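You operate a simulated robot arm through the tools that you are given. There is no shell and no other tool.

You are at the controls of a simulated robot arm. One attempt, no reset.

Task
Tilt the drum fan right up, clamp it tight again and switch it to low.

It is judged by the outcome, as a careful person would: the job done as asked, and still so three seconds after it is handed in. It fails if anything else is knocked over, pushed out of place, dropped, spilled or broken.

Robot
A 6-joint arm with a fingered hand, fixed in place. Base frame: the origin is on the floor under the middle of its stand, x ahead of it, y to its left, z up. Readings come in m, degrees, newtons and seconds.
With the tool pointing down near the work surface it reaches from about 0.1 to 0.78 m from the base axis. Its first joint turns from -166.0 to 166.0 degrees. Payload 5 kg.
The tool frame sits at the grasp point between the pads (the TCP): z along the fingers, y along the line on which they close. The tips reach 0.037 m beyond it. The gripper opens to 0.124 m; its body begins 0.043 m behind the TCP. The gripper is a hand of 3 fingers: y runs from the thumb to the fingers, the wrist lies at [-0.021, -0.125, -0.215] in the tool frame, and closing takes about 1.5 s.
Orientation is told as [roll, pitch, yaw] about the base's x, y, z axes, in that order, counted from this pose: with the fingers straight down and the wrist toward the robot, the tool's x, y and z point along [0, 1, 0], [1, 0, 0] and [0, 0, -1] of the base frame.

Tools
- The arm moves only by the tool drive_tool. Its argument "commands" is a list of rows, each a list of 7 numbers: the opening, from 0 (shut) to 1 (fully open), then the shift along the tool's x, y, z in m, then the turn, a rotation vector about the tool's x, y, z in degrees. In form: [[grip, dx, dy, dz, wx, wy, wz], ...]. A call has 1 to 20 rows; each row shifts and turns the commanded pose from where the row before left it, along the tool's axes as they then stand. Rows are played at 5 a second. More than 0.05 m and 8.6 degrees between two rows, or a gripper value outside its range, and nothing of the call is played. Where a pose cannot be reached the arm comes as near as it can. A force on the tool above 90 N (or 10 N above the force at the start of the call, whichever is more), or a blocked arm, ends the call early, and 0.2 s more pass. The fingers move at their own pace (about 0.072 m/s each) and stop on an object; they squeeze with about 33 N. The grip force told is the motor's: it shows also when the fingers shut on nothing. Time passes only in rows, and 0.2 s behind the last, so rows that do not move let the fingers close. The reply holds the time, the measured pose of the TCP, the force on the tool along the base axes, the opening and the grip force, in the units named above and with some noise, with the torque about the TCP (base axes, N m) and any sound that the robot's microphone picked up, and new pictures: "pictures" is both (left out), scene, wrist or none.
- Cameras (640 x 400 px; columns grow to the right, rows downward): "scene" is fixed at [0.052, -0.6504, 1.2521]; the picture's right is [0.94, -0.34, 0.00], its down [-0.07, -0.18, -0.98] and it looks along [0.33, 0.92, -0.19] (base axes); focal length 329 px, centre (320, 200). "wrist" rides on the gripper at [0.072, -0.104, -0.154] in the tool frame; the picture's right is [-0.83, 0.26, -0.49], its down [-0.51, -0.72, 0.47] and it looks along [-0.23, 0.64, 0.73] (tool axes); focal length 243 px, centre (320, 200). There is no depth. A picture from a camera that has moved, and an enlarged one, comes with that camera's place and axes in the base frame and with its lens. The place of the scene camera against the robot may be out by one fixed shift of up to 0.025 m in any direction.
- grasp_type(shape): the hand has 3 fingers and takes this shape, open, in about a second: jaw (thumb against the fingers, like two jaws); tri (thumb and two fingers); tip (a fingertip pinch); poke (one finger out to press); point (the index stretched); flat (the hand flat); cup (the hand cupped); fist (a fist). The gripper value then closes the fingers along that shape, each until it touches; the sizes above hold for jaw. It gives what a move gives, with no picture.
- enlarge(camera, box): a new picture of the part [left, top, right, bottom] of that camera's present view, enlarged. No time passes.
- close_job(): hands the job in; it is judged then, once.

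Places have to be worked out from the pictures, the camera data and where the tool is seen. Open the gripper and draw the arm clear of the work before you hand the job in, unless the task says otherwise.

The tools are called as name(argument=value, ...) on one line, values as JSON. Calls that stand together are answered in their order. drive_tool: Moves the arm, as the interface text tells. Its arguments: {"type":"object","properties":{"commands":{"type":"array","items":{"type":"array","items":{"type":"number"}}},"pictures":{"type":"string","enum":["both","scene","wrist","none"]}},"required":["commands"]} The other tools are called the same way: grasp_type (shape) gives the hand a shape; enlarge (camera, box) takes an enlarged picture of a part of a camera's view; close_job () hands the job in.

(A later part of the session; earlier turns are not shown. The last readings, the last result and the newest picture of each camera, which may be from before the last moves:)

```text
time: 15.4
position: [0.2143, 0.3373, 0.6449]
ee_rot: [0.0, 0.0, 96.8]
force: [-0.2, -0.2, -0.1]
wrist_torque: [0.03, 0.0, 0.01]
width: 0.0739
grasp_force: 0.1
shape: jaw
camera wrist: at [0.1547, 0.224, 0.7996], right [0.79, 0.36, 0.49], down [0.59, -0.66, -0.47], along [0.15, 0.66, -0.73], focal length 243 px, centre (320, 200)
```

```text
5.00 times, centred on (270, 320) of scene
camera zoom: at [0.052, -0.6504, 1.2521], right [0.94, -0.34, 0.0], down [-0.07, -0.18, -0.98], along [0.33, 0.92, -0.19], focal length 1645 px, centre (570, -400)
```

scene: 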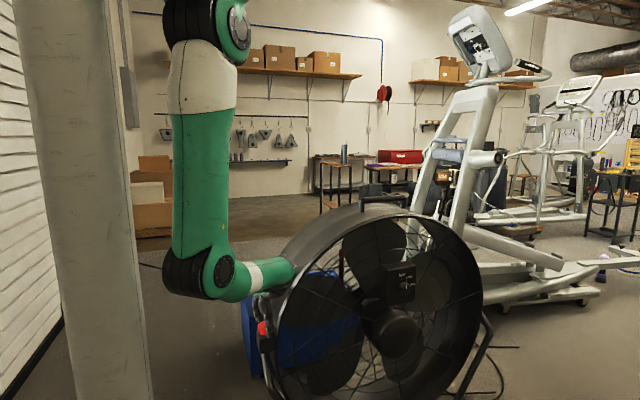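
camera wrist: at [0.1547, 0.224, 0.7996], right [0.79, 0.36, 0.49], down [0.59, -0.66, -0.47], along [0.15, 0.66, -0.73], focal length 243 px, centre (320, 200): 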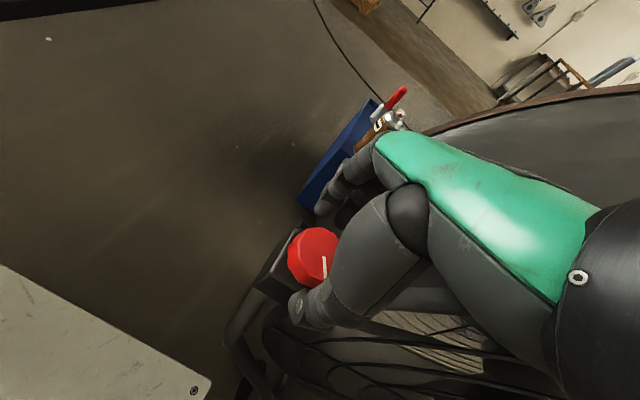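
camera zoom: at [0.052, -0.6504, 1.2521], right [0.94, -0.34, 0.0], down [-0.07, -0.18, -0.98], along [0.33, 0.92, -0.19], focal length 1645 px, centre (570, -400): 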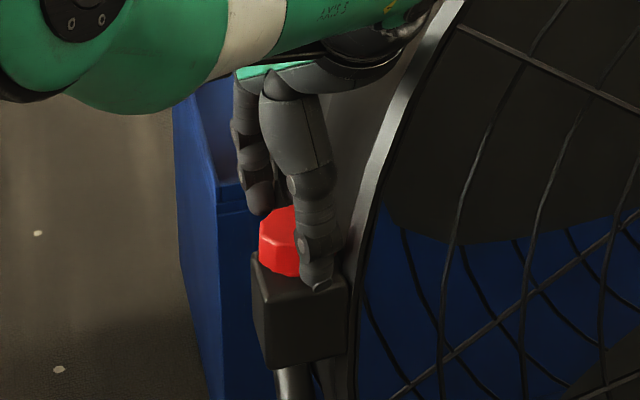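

The release dragged the knob back by roughly 10°; the line now stands about 28° from the front direction (it started near 4°). I grip again, turn to yaw 135° only, then open fully before turning back.

drive_tool(commands=[[0.45, 0, 0, 0, 0, 0, 0], [0.3, 0, 0, 0, 0, 0, 0], [0.2, 0, 0, 0, 0, 0, 0], [0.2, 0, 0, 0, 0, 0, 0], [0.2, 0, 0, 0, 0, 0, -6], [0.2, 0, 0, 0, 0, 0, -8], [0.2, 0, 0, 0, 0, 0, -8], [0.2, 0, 0, 0, 0, 0, -8], [0.2, 0, 0, 0, 0, 0, -8]], pictures="wrist")

enlarge(camera="wrist", box=[210, 160, 410, 340])

enlarge(camera="scene", box=[230, 280, 310, 360])

```text
time: 17.4
position: [0.215, 0.3366, 0.6449]
ee_rot: [0.0, 0.0, 135.4]
force: [-0.5, -9.7, 7.3]
wrist_torque: [-0.36, -0.09, -0.04]
width: 0.0431
grasp_force: 32.9
shape: jaw
camera wrist: at [0.2373, 0.211, 0.7991], right [0.4, 0.77, 0.49], down [0.87, -0.15, -0.47], along [-0.29, 0.62, -0.73], focal length 243 px, centre (320, 200)
```

wrist: 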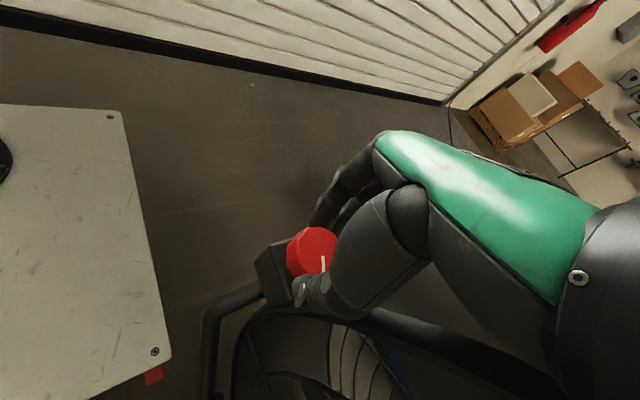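

```text
2.22 times, centred on (310, 250) of wrist
camera zoom: at [0.2373, 0.211, 0.7991], right [0.4, 0.77, 0.49], down [0.87, -0.15, -0.47], along [-0.29, 0.62, -0.73], focal length 539 px, centre (342, 89)
```

zoom: 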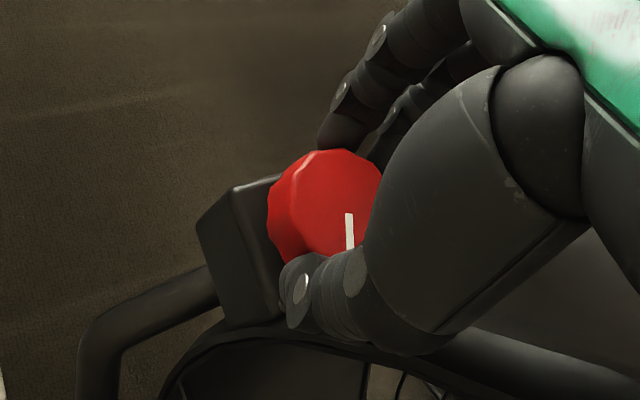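

```text
5.00 times, centred on (270, 320) of scene
camera zoom: at [0.052, -0.6504, 1.2521], right [0.94, -0.34, 0.0], down [-0.07, -0.18, -0.98], along [0.33, 0.92, -0.19], focal length 1645 px, centre (570, -400)
```

zoom: 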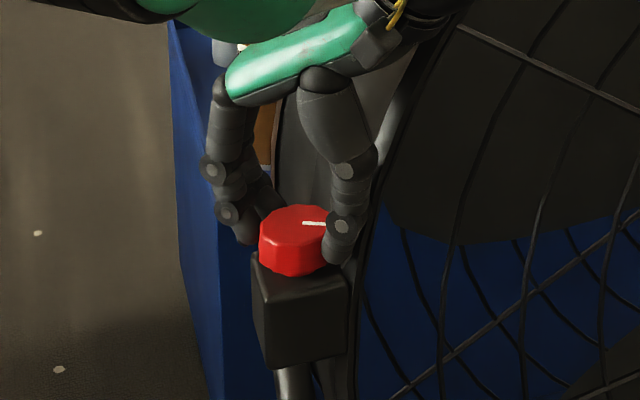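

The line is now at about 67° with a clean 39° stroke. I repeat: open a little, lift clear so the knob isn't dragged back, turn back, descend, grip and turn another 40°.

drive_tool(commands=[[0.42, 0, 0, 0, 0, 0, 0], [0.42, 0, 0, 0, 0, 0, 0], [0.45, 0, 0, -0.03, 0, 0, 0], [0.55, 0, 0, 0, 0, 0, 8], [0.6, 0, 0, 0, 0, 0, 8], [0.6, 0, 0, 0, 0, 0, 8], [0.6, 0, 0, 0, 0, 0, 8], [0.6, 0, 0, 0, 0, 0, 8], [0.6, 0, 0, 0.015, 0, 0, 0], [0.6, 0, 0, 0.015, 0, 0, 0], [0.45, 0, 0, 0, 0, 0, 0], [0.3, 0, 0, 0, 0, 0, 0], [0.2, 0, 0, 0, 0, 0, 0], [0.2, 0, 0, 0, 0, 0, 0]], pictures="wrist")

enlarge(camera="wrist", box=[210, 160, 410, 340])

enlarge(camera="scene", box=[230, 280, 310, 360])

```text
time: 20.4
position: [0.2137, 0.3353, 0.6436]
ee_rot: [0.0, 0.1, 94.9]
force: [0.7, -1.4, -3.9]
wrist_torque: [-0.05, -0.04, 0.02]
width: 0.0429
grasp_force: 32.6
shape: jaw
camera wrist: at [0.1508, 0.2253, 0.799], right [0.8, 0.33, 0.49], down [0.57, -0.68, -0.47], along [0.17, 0.66, -0.73], focal length 243 px, centre (320, 200)
```

wrist: 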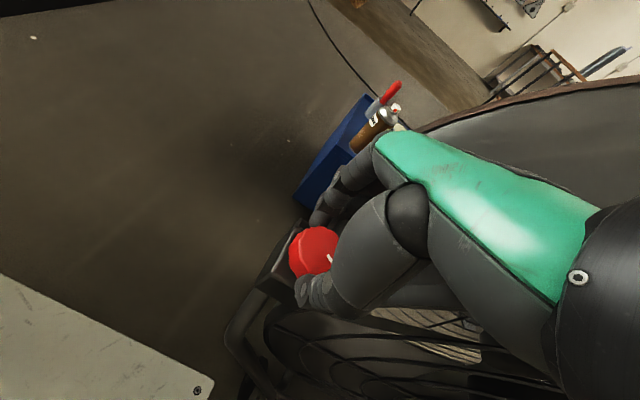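

```text
2.22 times, centred on (310, 250) of wrist
camera zoom: at [0.1508, 0.2253, 0.799], right [0.8, 0.33, 0.49], down [0.57, -0.68, -0.47], along [0.17, 0.66, -0.73], focal length 539 px, centre (342, 89)
```

zoom: 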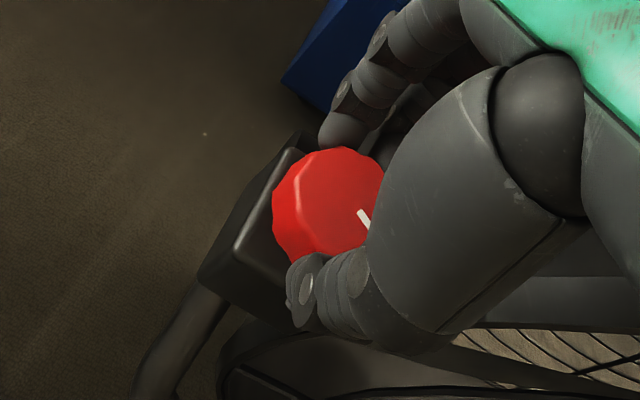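

```text
5.00 times, centred on (270, 320) of scene
camera zoom: at [0.052, -0.6504, 1.2521], right [0.94, -0.34, 0.0], down [-0.07, -0.18, -0.98], along [0.33, 0.92, -0.19], focal length 1645 px, centre (570, -400)
```

zoom: 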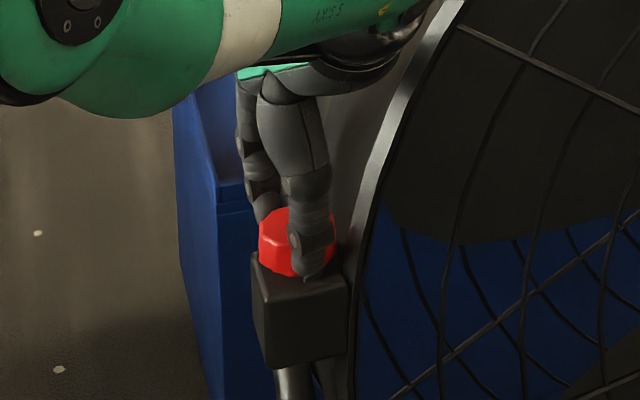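

The line stayed at about 66° this time, and the knob is gripped again at yaw 95°. I turn it another 40°.

drive_tool(commands=[[0.2, 0, 0, 0, 0, 0, -8], [0.2, 0, 0, 0, 0, 0, -8], [0.2, 0, 0, 0, 0, 0, -8], [0.2, 0, 0, 0, 0, 0, -8], [0.2, 0, 0, 0, 0, 0, -8]], pictures="both")

enlarge(camera="wrist", box=[210, 160, 410, 340])

enlarge(camera="scene", box=[230, 280, 310, 360])

```text
time: 21.6
position: [0.2147, 0.3347, 0.6448]
ee_rot: [0.0, 0.0, 135.1]
force: [4.0, -7.2, -5.3]
wrist_torque: [-0.25, -0.2, -0.09]
width: 0.0425
grasp_force: 33.0
shape: jaw
camera wrist: at [0.2372, 0.2106, 0.7991], right [0.4, 0.77, 0.49], down [0.87, -0.15, -0.47], along [-0.29, 0.62, -0.73], focal length 243 px, centre (320, 200)
```

scene: 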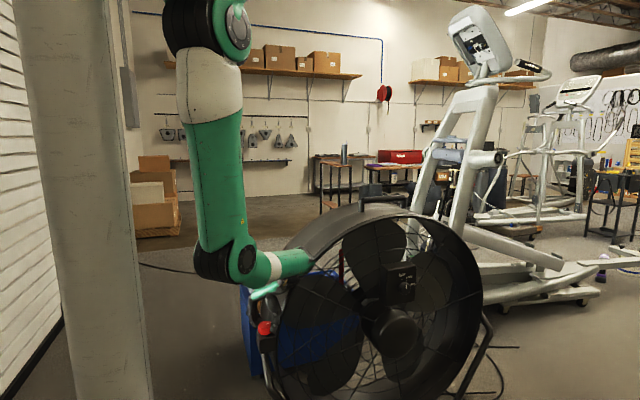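
wrist: 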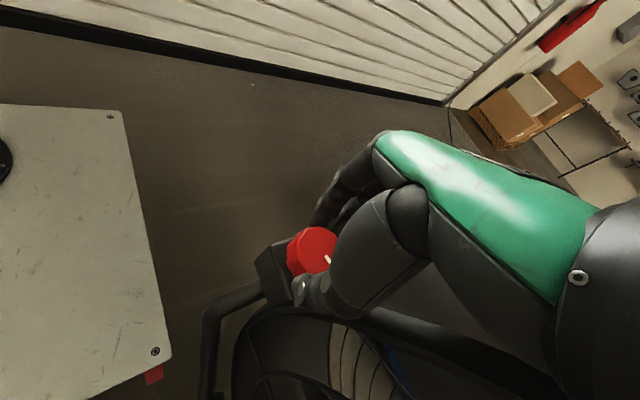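

```text
2.22 times, centred on (310, 250) of wrist
camera zoom: at [0.2372, 0.2106, 0.7991], right [0.4, 0.77, 0.49], down [0.87, -0.15, -0.47], along [-0.29, 0.62, -0.73], focal length 539 px, centre (342, 89)
```

zoom: 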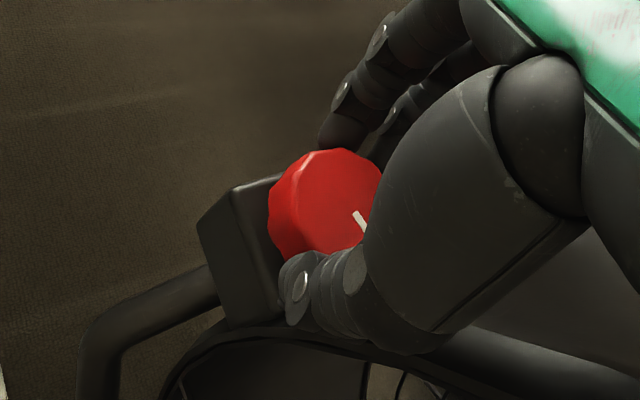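

```text
5.00 times, centred on (270, 320) of scene
camera zoom: at [0.052, -0.6504, 1.2521], right [0.94, -0.34, 0.0], down [-0.07, -0.18, -0.98], along [0.33, 0.92, -0.19], focal length 1645 px, centre (570, -400)
```

zoom: 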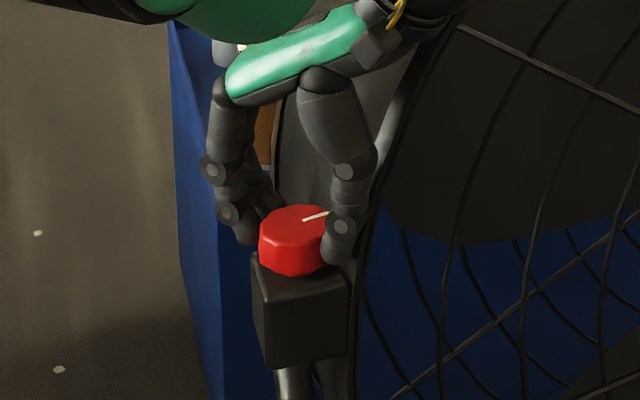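

The line is now at about 106°, still no end stop and no change in the drum. I do one more loosening stroke the same way.

drive_tool(commands=[[0.42, 0, 0, 0, 0, 0, 0], [0.42, 0, 0, 0, 0, 0, 0], [0.45, 0, 0, -0.03, 0, 0, 0], [0.55, 0, 0, 0, 0, 0, 8], [0.6, 0, 0, 0, 0, 0, 8], [0.6, 0, 0, 0, 0, 0, 8], [0.6, 0, 0, 0, 0, 0, 8], [0.6, 0, 0, 0, 0, 0, 8], [0.6, 0, 0, 0.015, 0, 0, 0], [0.6, 0, 0, 0.015, 0, 0, 0], [0.45, 0, 0, 0, 0, 0, 0], [0.3, 0, 0, 0, 0, 0, 0], [0.2, 0, 0, 0, 0, 0, 0], [0.2, 0, 0, 0, 0, 0, 0]], pictures="none")

drive_tool(commands=[[0.2, 0, 0, 0, 0, 0, -8], [0.2, 0, 0, 0, 0, 0, -8], [0.2, 0, 0, 0, 0, 0, -8], [0.2, 0, 0, 0, 0, 0, -8], [0.2, 0, 0, 0, 0, 0, -8]], pictures="both")

enlarge(camera="scene", box=[230, 280, 310, 360])

enlarge(camera="wrist", box=[210, 160, 410, 340])

```text
time: 24.6
position: [0.214, 0.3354, 0.6452]
ee_rot: [0.0, 0.0, 94.9]
force: [0.8, -3.2, -4.8]
wrist_torque: [-0.05, 0.01, -0.02]
width: 0.0426
grasp_force: 32.9
shape: jaw
```

```text
time: 25.8
position: [0.2164, 0.3385, 0.6457]
ee_rot: [-0.3, 0.0, 135.1]
force: [10.6, 10.0, -11.7]
wrist_torque: [0.36, -0.43, -0.92]
width: 0.0409
grasp_force: 32.9
shape: jaw
camera wrist: at [0.2388, 0.2124, 0.7995], right [0.4, 0.77, 0.5], down [0.87, -0.15, -0.47], along [-0.29, 0.62, -0.73], focal length 243 px, centre (320, 200)
```

scene: 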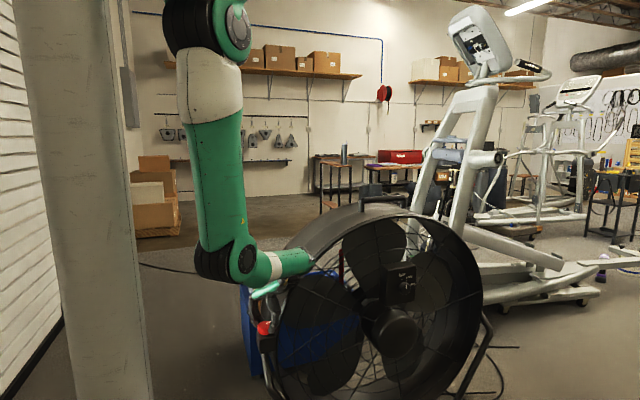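
wrist: 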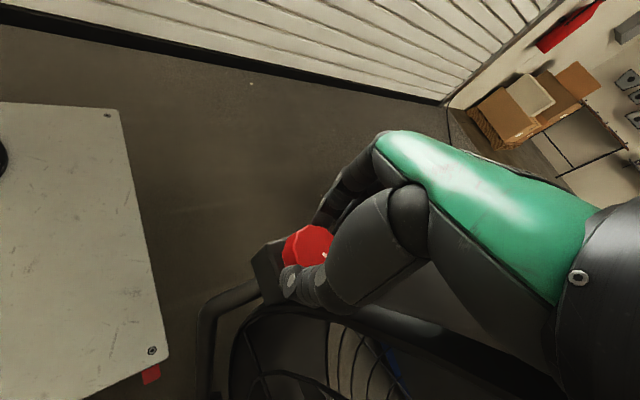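

```text
5.00 times, centred on (270, 320) of scene
camera zoom: at [0.052, -0.6504, 1.2521], right [0.94, -0.34, 0.0], down [-0.07, -0.18, -0.98], along [0.33, 0.92, -0.19], focal length 1645 px, centre (570, -400)
```

zoom: 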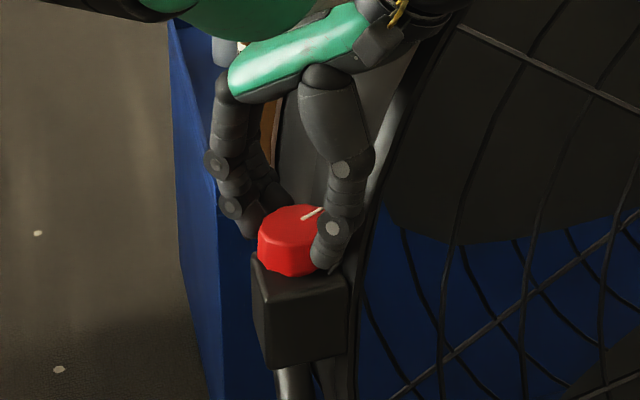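

```text
2.22 times, centred on (310, 250) of wrist
camera zoom: at [0.2388, 0.2124, 0.7995], right [0.4, 0.77, 0.5], down [0.87, -0.15, -0.47], along [-0.29, 0.62, -0.73], focal length 539 px, centre (342, 89)
```

zoom: 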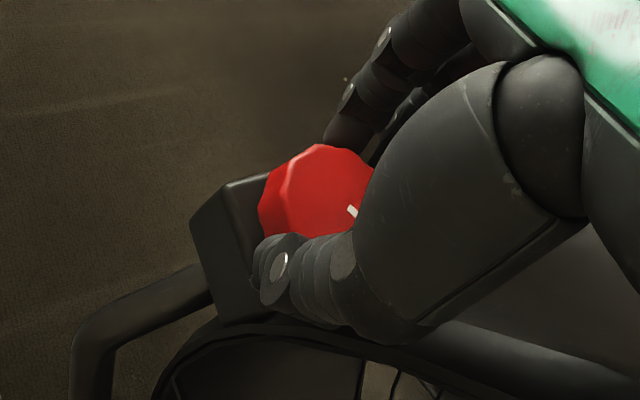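

The knob hit a stop (torque 0.9 Nm, slipping) with its line about 115–120° from where it began, so the clamp is fully loose. I release it and lift the hand clear to see how the drum reacts.

drive_tool(commands=[[0.45, 0, 0, 0, 0, 0, 0], [0.45, 0, 0, 0, 0, 0, 0], [0.5, 0, 0, -0.03, 0, 0, 0], [0.5, 0, 0, -0.04, 0, 0, 0], [0.5, 0, 0, -0.04, 0, 0, 8], [0.5, 0, 0, -0.04, 0, 0, 8], [0.5, 0, 0, -0.04, 0, 0, 8], [0.5, 0, 0, -0.04, 0, 0, 8], [0.5, 0, 0, 0, 0, 0, 8]], pictures="both")

enlarge(camera="scene", box=[220, 180, 520, 400])

enlarge(camera="scene", box=[230, 280, 310, 360])

```text
time: 27.8
position: [0.2174, 0.3354, 0.8751]
ee_rot: [0.1, 0.1, 94.8]
force: [-0.1, 0.1, 0.4]
wrist_torque: [-0.02, 0.03, 0.01]
width: 0.0616
grasp_force: 0.0
shape: jaw
camera wrist: at [0.154, 0.2263, 1.0292], right [0.81, 0.33, 0.49], down [0.57, -0.68, -0.47], along [0.18, 0.66, -0.73], focal length 243 px, centre (320, 200)
```

scene: 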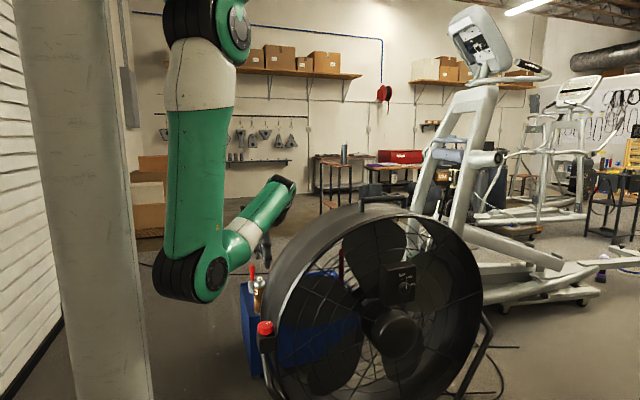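
wrist: 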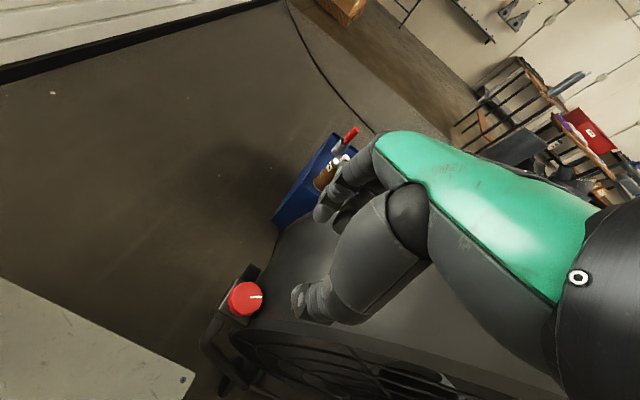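

```text
1.82 times, centred on (370, 290) of scene
camera zoom: at [0.052, -0.6504, 1.2521], right [0.94, -0.34, 0.0], down [-0.07, -0.18, -0.98], along [0.33, 0.92, -0.19], focal length 598 px, centre (229, 36)
```

zoom: 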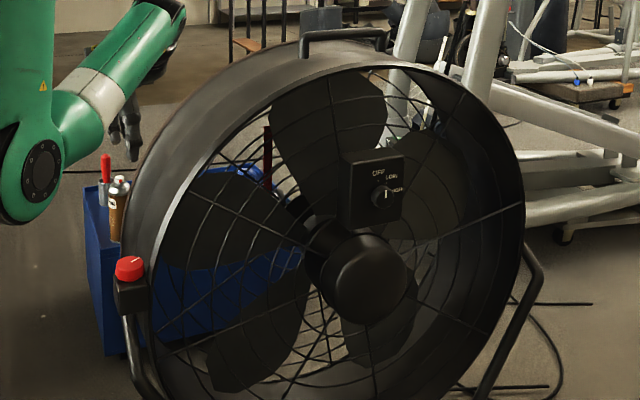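

```text
5.00 times, centred on (270, 320) of scene
camera zoom: at [0.052, -0.6504, 1.2521], right [0.94, -0.34, 0.0], down [-0.07, -0.18, -0.98], along [0.33, 0.92, -0.19], focal length 1645 px, centre (570, -400)
```

zoom: 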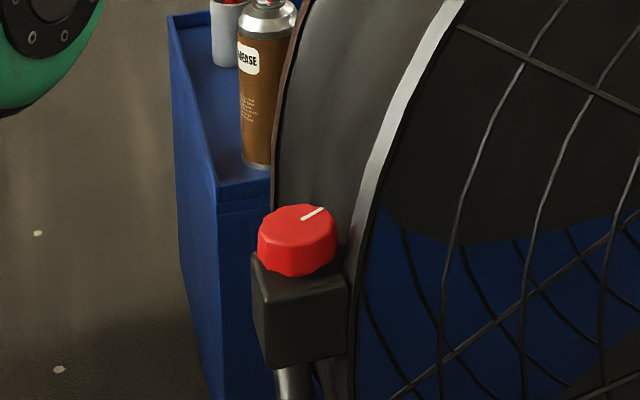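

enlarge(camera="wrist", box=[190, 240, 310, 350])

enlarge(camera="wrist", box=[200, 190, 560, 400])

```text
3.64 times, centred on (250, 295) of wrist
camera zoom: at [0.154, 0.2263, 1.0292], right [0.81, 0.33, 0.49], down [0.57, -0.68, -0.47], along [0.18, 0.66, -0.73], focal length 882 px, centre (574, -146)
```

zoom: 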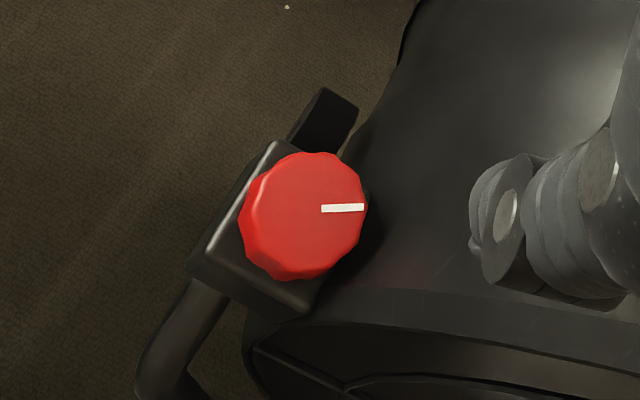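

```text
1.78 times, centred on (380, 295) of wrist
camera zoom: at [0.154, 0.2263, 1.0292], right [0.81, 0.33, 0.49], down [0.57, -0.68, -0.47], along [0.18, 0.66, -0.73], focal length 431 px, centre (213, 31)
```

zoom: 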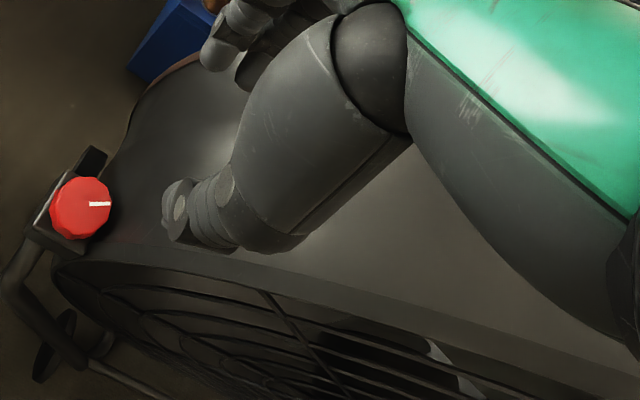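

The drum stayed put; the front rim is at about y 0.303 and the pivot is near (y 0.336, z 0.57). To tilt the fan up I will push the upper-left part of the front rim backward (+y) with the closed fingers; first I go in front of it at x≈0.34.

drive_tool(commands=[[0.3, 0, -0.03, 0, 0, 0, 5], [0.1, 0, -0.04, 0, 0, 0, 0], [0.0, 0, -0.04, 0, 0, 0, 0], [0.0, -0.04, 0, 0, 0, 0, 0], [0.0, -0.04, 0, 0, 0, 0, 0], [0.0, -0.04, 0, 0, 0, 0, 0], [0.0, 0, 0, 0.02, 0, 0, 0]], pictures="both")

enlarge(camera="scene", box=[220, 140, 420, 340])

```text
time: 29.4
position: [0.3389, 0.2288, 0.8555]
ee_rot: [0.0, 0.1, 89.9]
force: [0.9, 2.7, -1.0]
wrist_torque: [-0.15, 0.09, 0.03]
width: 0.0
grasp_force: 32.2
shape: jaw
camera wrist: at [0.2663, 0.1254, 1.0093], right [0.83, 0.26, 0.49], down [0.51, -0.72, -0.47], along [0.23, 0.64, -0.73], focal length 243 px, centre (320, 200)
```

scene: 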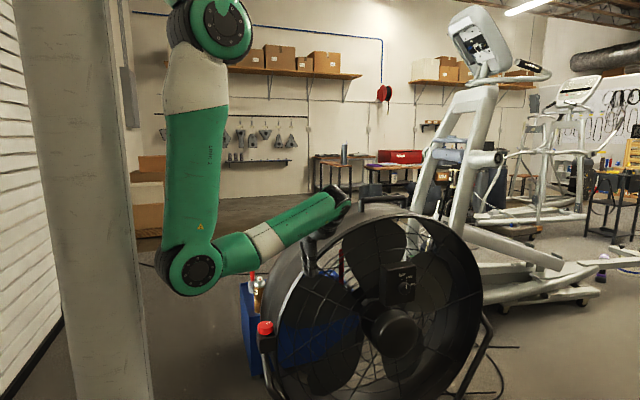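
wrist: 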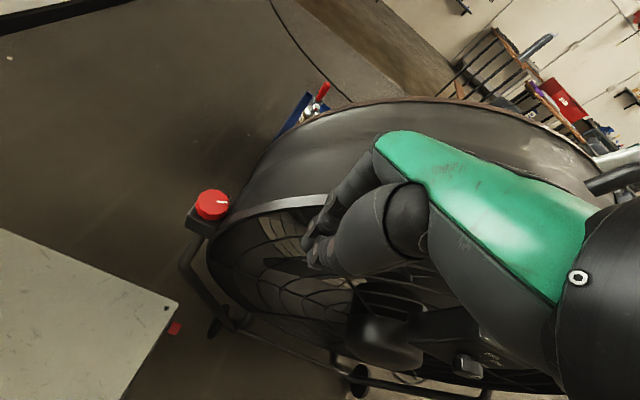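

```text
2.00 times, centred on (320, 240) of scene
camera zoom: at [0.052, -0.6504, 1.2521], right [0.94, -0.34, 0.0], down [-0.07, -0.18, -0.98], along [0.33, 0.92, -0.19], focal length 658 px, centre (320, 120)
```

zoom: 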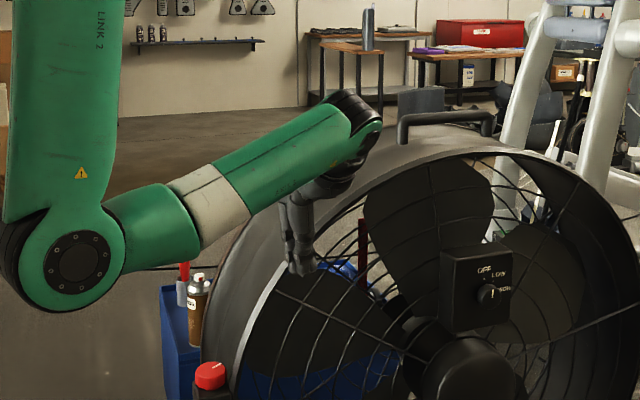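

The closed fist of fingers stands in front of the rim's upper-left part. I push gently in +y in 1 cm steps and watch the force and the rim.

drive_tool(commands=[[0.0, 0, 0.01, 0, 0, 0, 0], [0.0, 0, 0.01, 0, 0, 0, 0], [0.0, 0, 0.01, 0, 0, 0, 0]], pictures="none")

drive_tool(commands=[[0.0, 0, 0.01, 0, 0, 0, 0], [0.0, 0, 0.01, 0, 0, 0, 0]], pictures="both")

```text
time: 30.2
position: [0.3381, 0.2571, 0.8553]
ee_rot: [0.0, 0.0, 90.0]
force: [0.5, -0.3, 0.0]
wrist_torque: [-0.02, -0.04, -0.02]
width: 0.0001
grasp_force: 33.2
shape: jaw
```

```text
time: 30.8
position: [0.3362, 0.2756, 0.8546]
ee_rot: [0.0, 0.0, 90.0]
force: [0.0, 0.5, 0.0]
wrist_torque: [-0.01, 0.02, -0.01]
width: 0.0
grasp_force: 33.2
shape: jaw
camera wrist: at [0.2646, 0.1722, 1.009], right [0.83, 0.26, 0.49], down [0.51, -0.72, -0.47], along [0.23, 0.64, -0.73], focal length 243 px, centre (320, 200)
```

scene: 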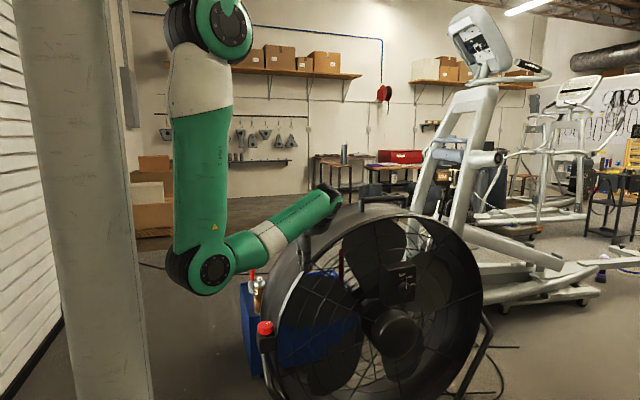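
wrist: 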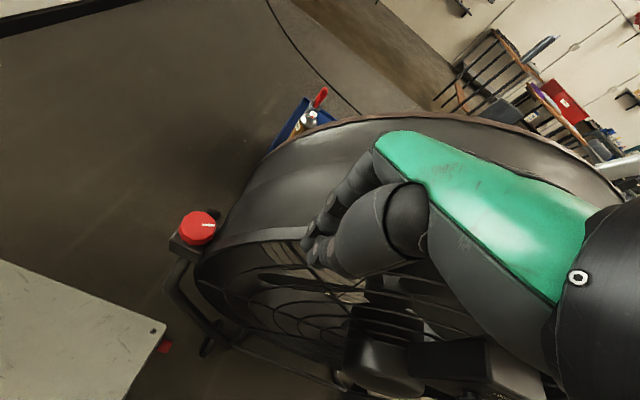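

No contact yet at y 0.276. I keep advancing in small steps.

drive_tool(commands=[[0.0, 0, 0.01, 0, 0, 0, 0], [0.0, 0, 0.01, 0, 0, 0, 0]], pictures="none")

drive_tool(commands=[[0.0, 0, 0.01, 0, 0, 0, 0], [0.0, 0, 0.01, 0, 0, 0, 0]], pictures="both")

enlarge(camera="wrist", box=[160, 100, 480, 340])

enlarge(camera="scene", box=[220, 140, 420, 340])

```text
time: 31.4
position: [0.336, 0.2966, 0.8538]
ee_rot: [0.0, 0.0, 90.0]
force: [-0.5, -0.1, 0.6]
wrist_torque: [-0.01, 0.0, -0.04]
width: 0.0
grasp_force: 33.0
shape: jaw
```

```text
time: 32.0
position: [0.3372, 0.3172, 0.8542]
ee_rot: [-0.1, 0.0, 90.1]
force: [-1.2, -0.3, -0.2]
wrist_torque: [0.0, 0.02, 0.0]
width: 0.0001
grasp_force: 32.9
shape: jaw
camera wrist: at [0.2644, 0.2128, 1.009], right [0.83, 0.26, 0.49], down [0.51, -0.72, -0.47], along [0.23, 0.64, -0.73], focal length 243 px, centre (320, 200)
```

scene: 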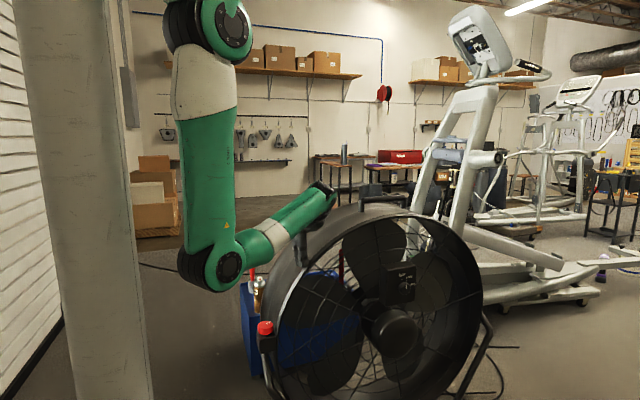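
wrist: 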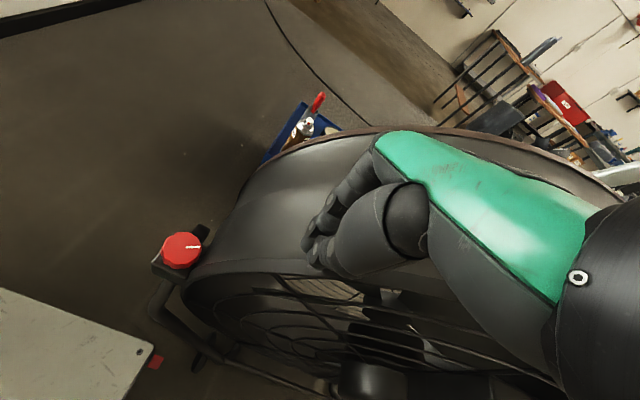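

```text
1.67 times, centred on (320, 220) of wrist
camera zoom: at [0.2644, 0.2128, 1.009], right [0.83, 0.26, 0.49], down [0.51, -0.72, -0.47], along [0.23, 0.64, -0.73], focal length 404 px, centre (320, 167)
```

zoom: 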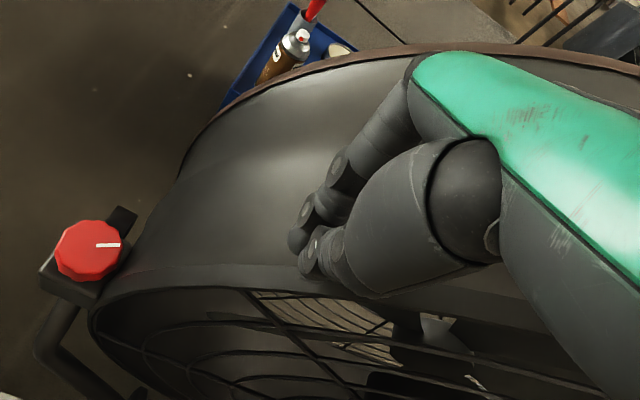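

```text
2.00 times, centred on (320, 240) of scene
camera zoom: at [0.052, -0.6504, 1.2521], right [0.94, -0.34, 0.0], down [-0.07, -0.18, -0.98], along [0.33, 0.92, -0.19], focal length 658 px, centre (320, 120)
```

zoom: 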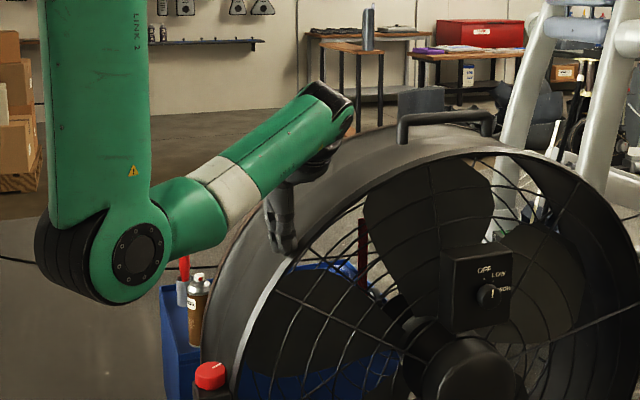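

The tips just passed over the drum: the rim at this x is only about z 0.81, lower than I assumed. I back out to the front, move to x 0.37 and 2.5 cm lower so the fingers overlap the rim by about 4 cm, and push again.

drive_tool(commands=[[0.0, 0, -0.04, 0, 0, 0, 0], [0.0, 0, -0.03, 0, 0, 0, 0], [0.0, -0.033, 0, 0, 0, 0, 0], [0.0, 0, 0, 0.025, 0, 0, 0]], pictures="none")

drive_tool(commands=[[0.0, 0, 0.01, 0, 0, 0, 0], [0.0, 0, 0.01, 0, 0, 0, 0]], pictures="none")

drive_tool(commands=[[0.0, 0, 0.01, 0, 0, 0, 0]], pictures="both")

enlarge(camera="scene", box=[220, 140, 420, 340])

```text
time: 33.0
position: [0.3703, 0.245, 0.8303]
ee_rot: [0.0, 0.1, 90.1]
force: [-0.8, 0.3, 0.2]
wrist_torque: [-0.01, 0.01, -0.01]
width: 0.0002
grasp_force: 32.8
shape: jaw
```

```text
time: 33.6
position: [0.371, 0.263, 0.8307]
ee_rot: [-0.2, 0.1, 89.9]
force: [2.4, -40.2, 14.8]
wrist_torque: [1.22, -0.24, -0.81]
width: 0.0002
grasp_force: 33.0
shape: jaw
```

```text
time: 34.0
position: [0.3712, 0.2718, 0.8292]
ee_rot: [-0.2, 0.1, 89.6]
force: [7.3, -79.0, 25.8]
wrist_torque: [1.89, -0.33, -1.74]
width: 0.0002
grasp_force: 33.1
shape: jaw
camera wrist: at [0.2979, 0.1693, 0.9846], right [0.83, 0.26, 0.49], down [0.51, -0.73, -0.47], along [0.24, 0.64, -0.73], focal length 243 px, centre (320, 200)
```

scene: 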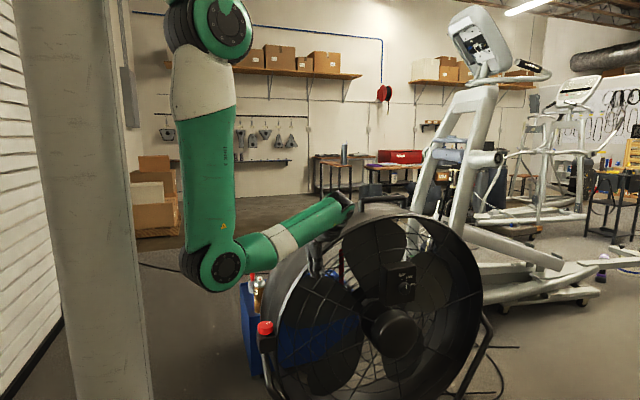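
wrist: 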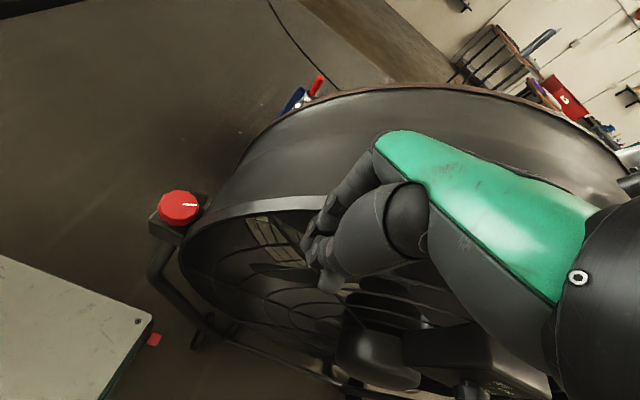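

```text
2.00 times, centred on (320, 240) of scene
camera zoom: at [0.052, -0.6504, 1.2521], right [0.94, -0.34, 0.0], down [-0.07, -0.18, -0.98], along [0.33, 0.92, -0.19], focal length 658 px, centre (320, 120)
```

zoom: 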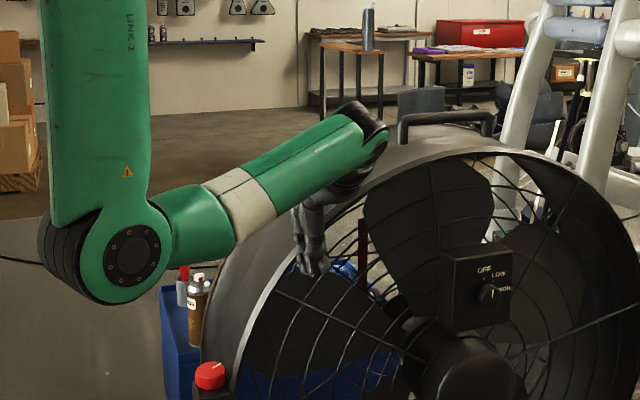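

Contact gives 79 N and the drum does not move, so something still holds it; I stop pushing and back off right away. Then I look at the clamp again.

drive_tool(commands=[[0.0, 0, -0.02, 0, 0, 0, 0], [0.0, 0, -0.03, 0, 0, 0, 0]], pictures="both")

enlarge(camera="scene", box=[240, 300, 300, 360])

enlarge(camera="scene", box=[220, 180, 520, 400])

enlarge(camera="scene", box=[440, 260, 540, 400])

```text
time: 34.6
position: [0.3701, 0.2257, 0.8304]
ee_rot: [0.0, -0.1, 90.1]
force: [-0.6, -0.5, 0.6]
wrist_torque: [-0.01, -0.03, -0.02]
width: 0.0
grasp_force: 33.0
shape: jaw
camera wrist: at [0.2982, 0.1219, 0.9838], right [0.83, 0.26, 0.49], down [0.51, -0.72, -0.47], along [0.23, 0.64, -0.73], focal length 243 px, centre (320, 200)
```

scene: 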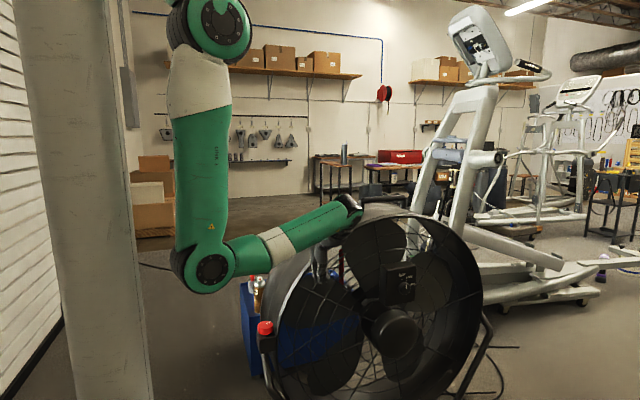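
wrist: 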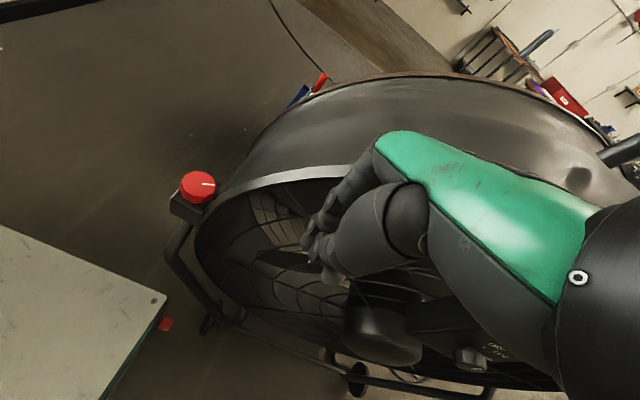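

```text
6.67 times, centred on (270, 330) of scene
camera zoom: at [0.052, -0.6504, 1.2521], right [0.94, -0.34, 0.0], down [-0.07, -0.18, -0.98], along [0.33, 0.92, -0.19], focal length 2194 px, centre (653, -667)
```

zoom: 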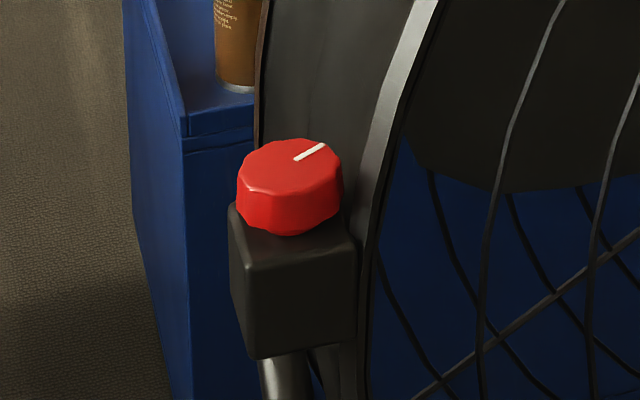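

```text
1.82 times, centred on (370, 290) of scene
camera zoom: at [0.052, -0.6504, 1.2521], right [0.94, -0.34, 0.0], down [-0.07, -0.18, -0.98], along [0.33, 0.92, -0.19], focal length 598 px, centre (229, 36)
```

zoom: 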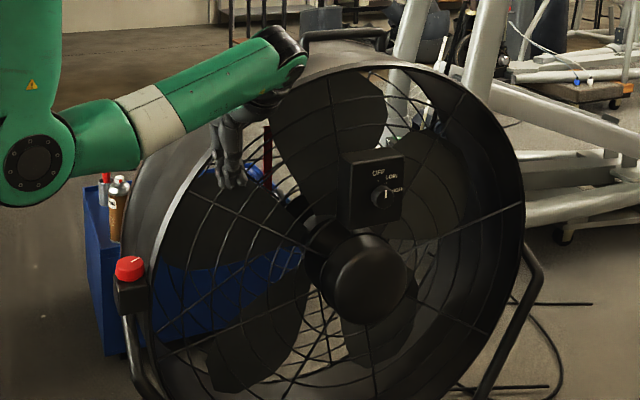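

```text
2.86 times, centred on (490, 330) of scene
camera zoom: at [0.052, -0.6504, 1.2521], right [0.94, -0.34, 0.0], down [-0.07, -0.18, -0.98], along [0.33, 0.92, -0.19], focal length 940 px, centre (-166, -171)
```

zoom: 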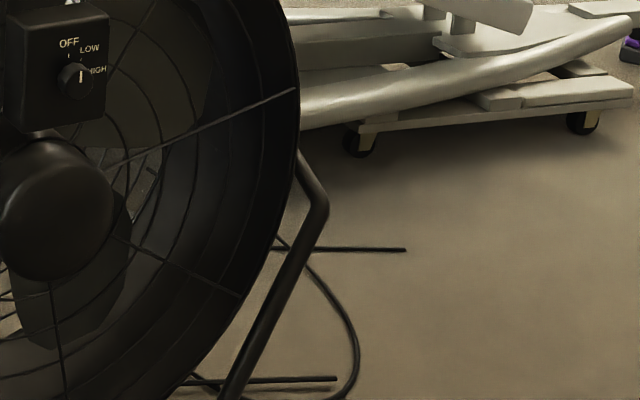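

The drum is exactly where it was, so the clamp evidently still holds despite the knob's stop at about 131°. I go back to the knob to check whether it can be turned further, retracing the safe path in front of the drum.

drive_tool(commands=[[0.1, 0, 0, -0.045, 0, 0, 0], [0.3, 0.04, 0, 0, 0, 0, 0], [0.5, 0.04, 0, 0, 0, 0, 0], [0.6, 0.04, 0, 0, 0, 0, 0], [0.6, 0.035, 0, 0, 0, 0, 0], [0.6, 0, 0.04, 0, 0, 0, 0], [0.6, 0, 0.04, 0, 0, 0, 0], [0.6, 0, 0.03, 0, 0, 0, 0], [0.6, 0, 0, 0.04, 0, 0, -5], [0.6, 0, 0, 0.04, 0, 0, 0], [0.6, 0, 0, 0.04, 0, 0, 0], [0.6, 0, 0, 0.04, 0, 0, 0], [0.6, 0, 0, 0.02, 0, 0, 0]], pictures="both")

enlarge(camera="wrist", box=[210, 160, 410, 340])

```text
time: 37.4
position: [0.2161, 0.3369, 0.6947]
ee_rot: [0.0, 0.0, 95.0]
force: [0.2, 0.8, 0.3]
wrist_torque: [0.02, 0.03, -0.01]
width: 0.0742
grasp_force: 0.0
shape: jaw
camera wrist: at [0.1526, 0.2263, 0.8475], right [0.8, 0.33, 0.49], down [0.57, -0.67, -0.47], along [0.17, 0.66, -0.73], focal length 243 px, centre (320, 200)
```

scene: 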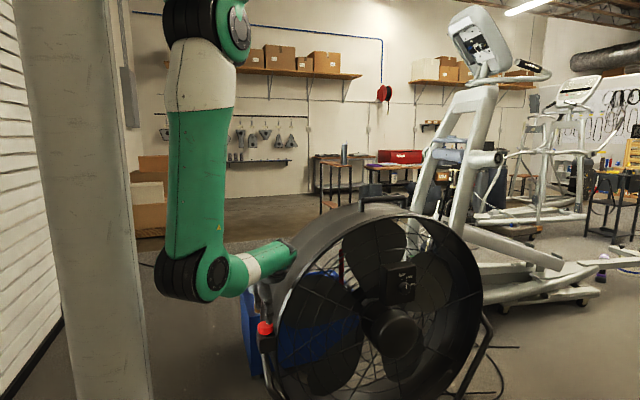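
wrist: 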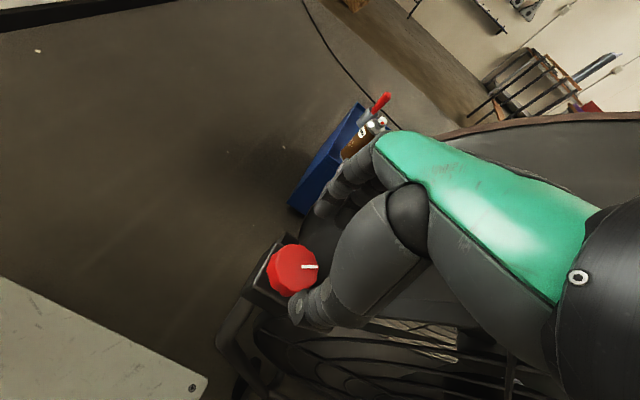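

```text
2.22 times, centred on (310, 250) of wrist
camera zoom: at [0.1526, 0.2263, 0.8475], right [0.8, 0.33, 0.49], down [0.57, -0.67, -0.47], along [0.17, 0.66, -0.73], focal length 539 px, centre (342, 89)
```

zoom: 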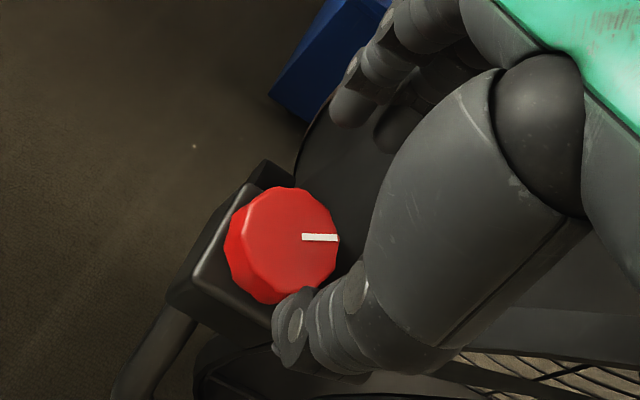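

The hand is back above the knob at yaw 95°, with the line at about 132°. I descend, grip, and try turning it 24° further counter-clockwise.

drive_tool(commands=[[0.6, 0, 0, 0.025, 0, 0, 0], [0.6, 0, 0, 0.025, 0, 0, 0], [0.45, 0, 0, 0, 0, 0, 0], [0.3, 0, 0, 0, 0, 0, 0], [0.2, 0, 0, 0, 0, 0, 0], [0.2, 0, 0, 0, 0, 0, 0]], pictures="none")

drive_tool(commands=[[0.2, 0, 0, 0, 0, 0, -4], [0.2, 0, 0, 0, 0, 0, -4], [0.2, 0, 0, 0, 0, 0, -4]], pictures="none")

drive_tool(commands=[[0.2, 0, 0, 0, 0, 0, -4], [0.2, 0, 0, 0, 0, 0, -4], [0.2, 0, 0, 0, 0, 0, -4]], pictures="both")

enlarge(camera="wrist", box=[210, 160, 410, 340])

enlarge(camera="scene", box=[230, 280, 310, 360])

```text
time: 38.8
position: [0.2154, 0.3355, 0.6433]
ee_rot: [0.0, 0.2, 95.1]
force: [1.1, -1.1, -5.0]
wrist_torque: [-0.02, -0.04, -0.04]
width: 0.0426
grasp_force: 32.5
shape: jaw
```

```text
time: 39.6
position: [0.2173, 0.3363, 0.6459]
ee_rot: [-0.1, 0.0, 107.0]
force: [18.5, -0.2, -18.9]
wrist_torque: [-0.02, -0.56, -0.8]
width: 0.042
grasp_force: 33.1
shape: jaw
```

```text
time: 40.4
position: [0.2165, 0.3357, 0.6447]
ee_rot: [0.0, 0.1, 119.1]
force: [9.5, 1.3, -12.9]
wrist_torque: [0.33, -0.31, -0.65]
width: 0.0408
grasp_force: 32.8
shape: jaw
camera wrist: at [0.203, 0.2102, 0.7995], right [0.6, 0.63, 0.49], down [0.79, -0.38, -0.47], along [-0.11, 0.67, -0.73], focal length 243 px, centre (320, 200)
```

scene: 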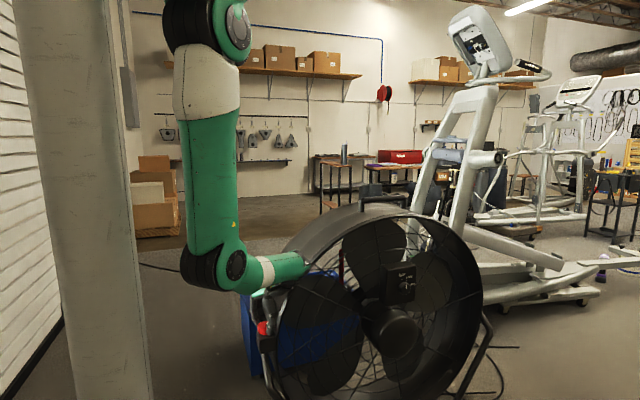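
wrist: 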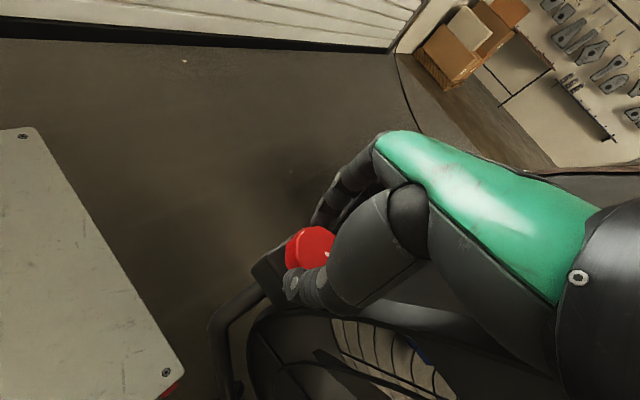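

```text
2.22 times, centred on (310, 250) of wrist
camera zoom: at [0.203, 0.2102, 0.7995], right [0.6, 0.63, 0.49], down [0.79, -0.38, -0.47], along [-0.11, 0.67, -0.73], focal length 539 px, centre (342, 89)
```

zoom: 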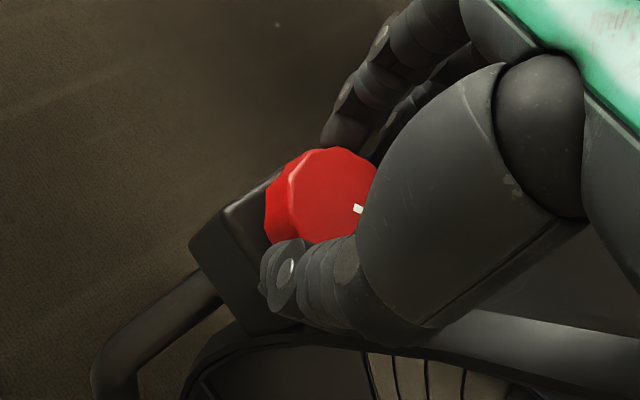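

```text
5.00 times, centred on (270, 320) of scene
camera zoom: at [0.052, -0.6504, 1.2521], right [0.94, -0.34, 0.0], down [-0.07, -0.18, -0.98], along [0.33, 0.92, -0.19], focal length 1645 px, centre (570, -400)
```

zoom: 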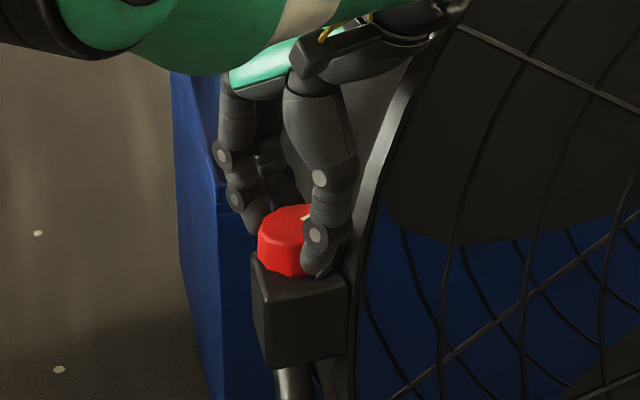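

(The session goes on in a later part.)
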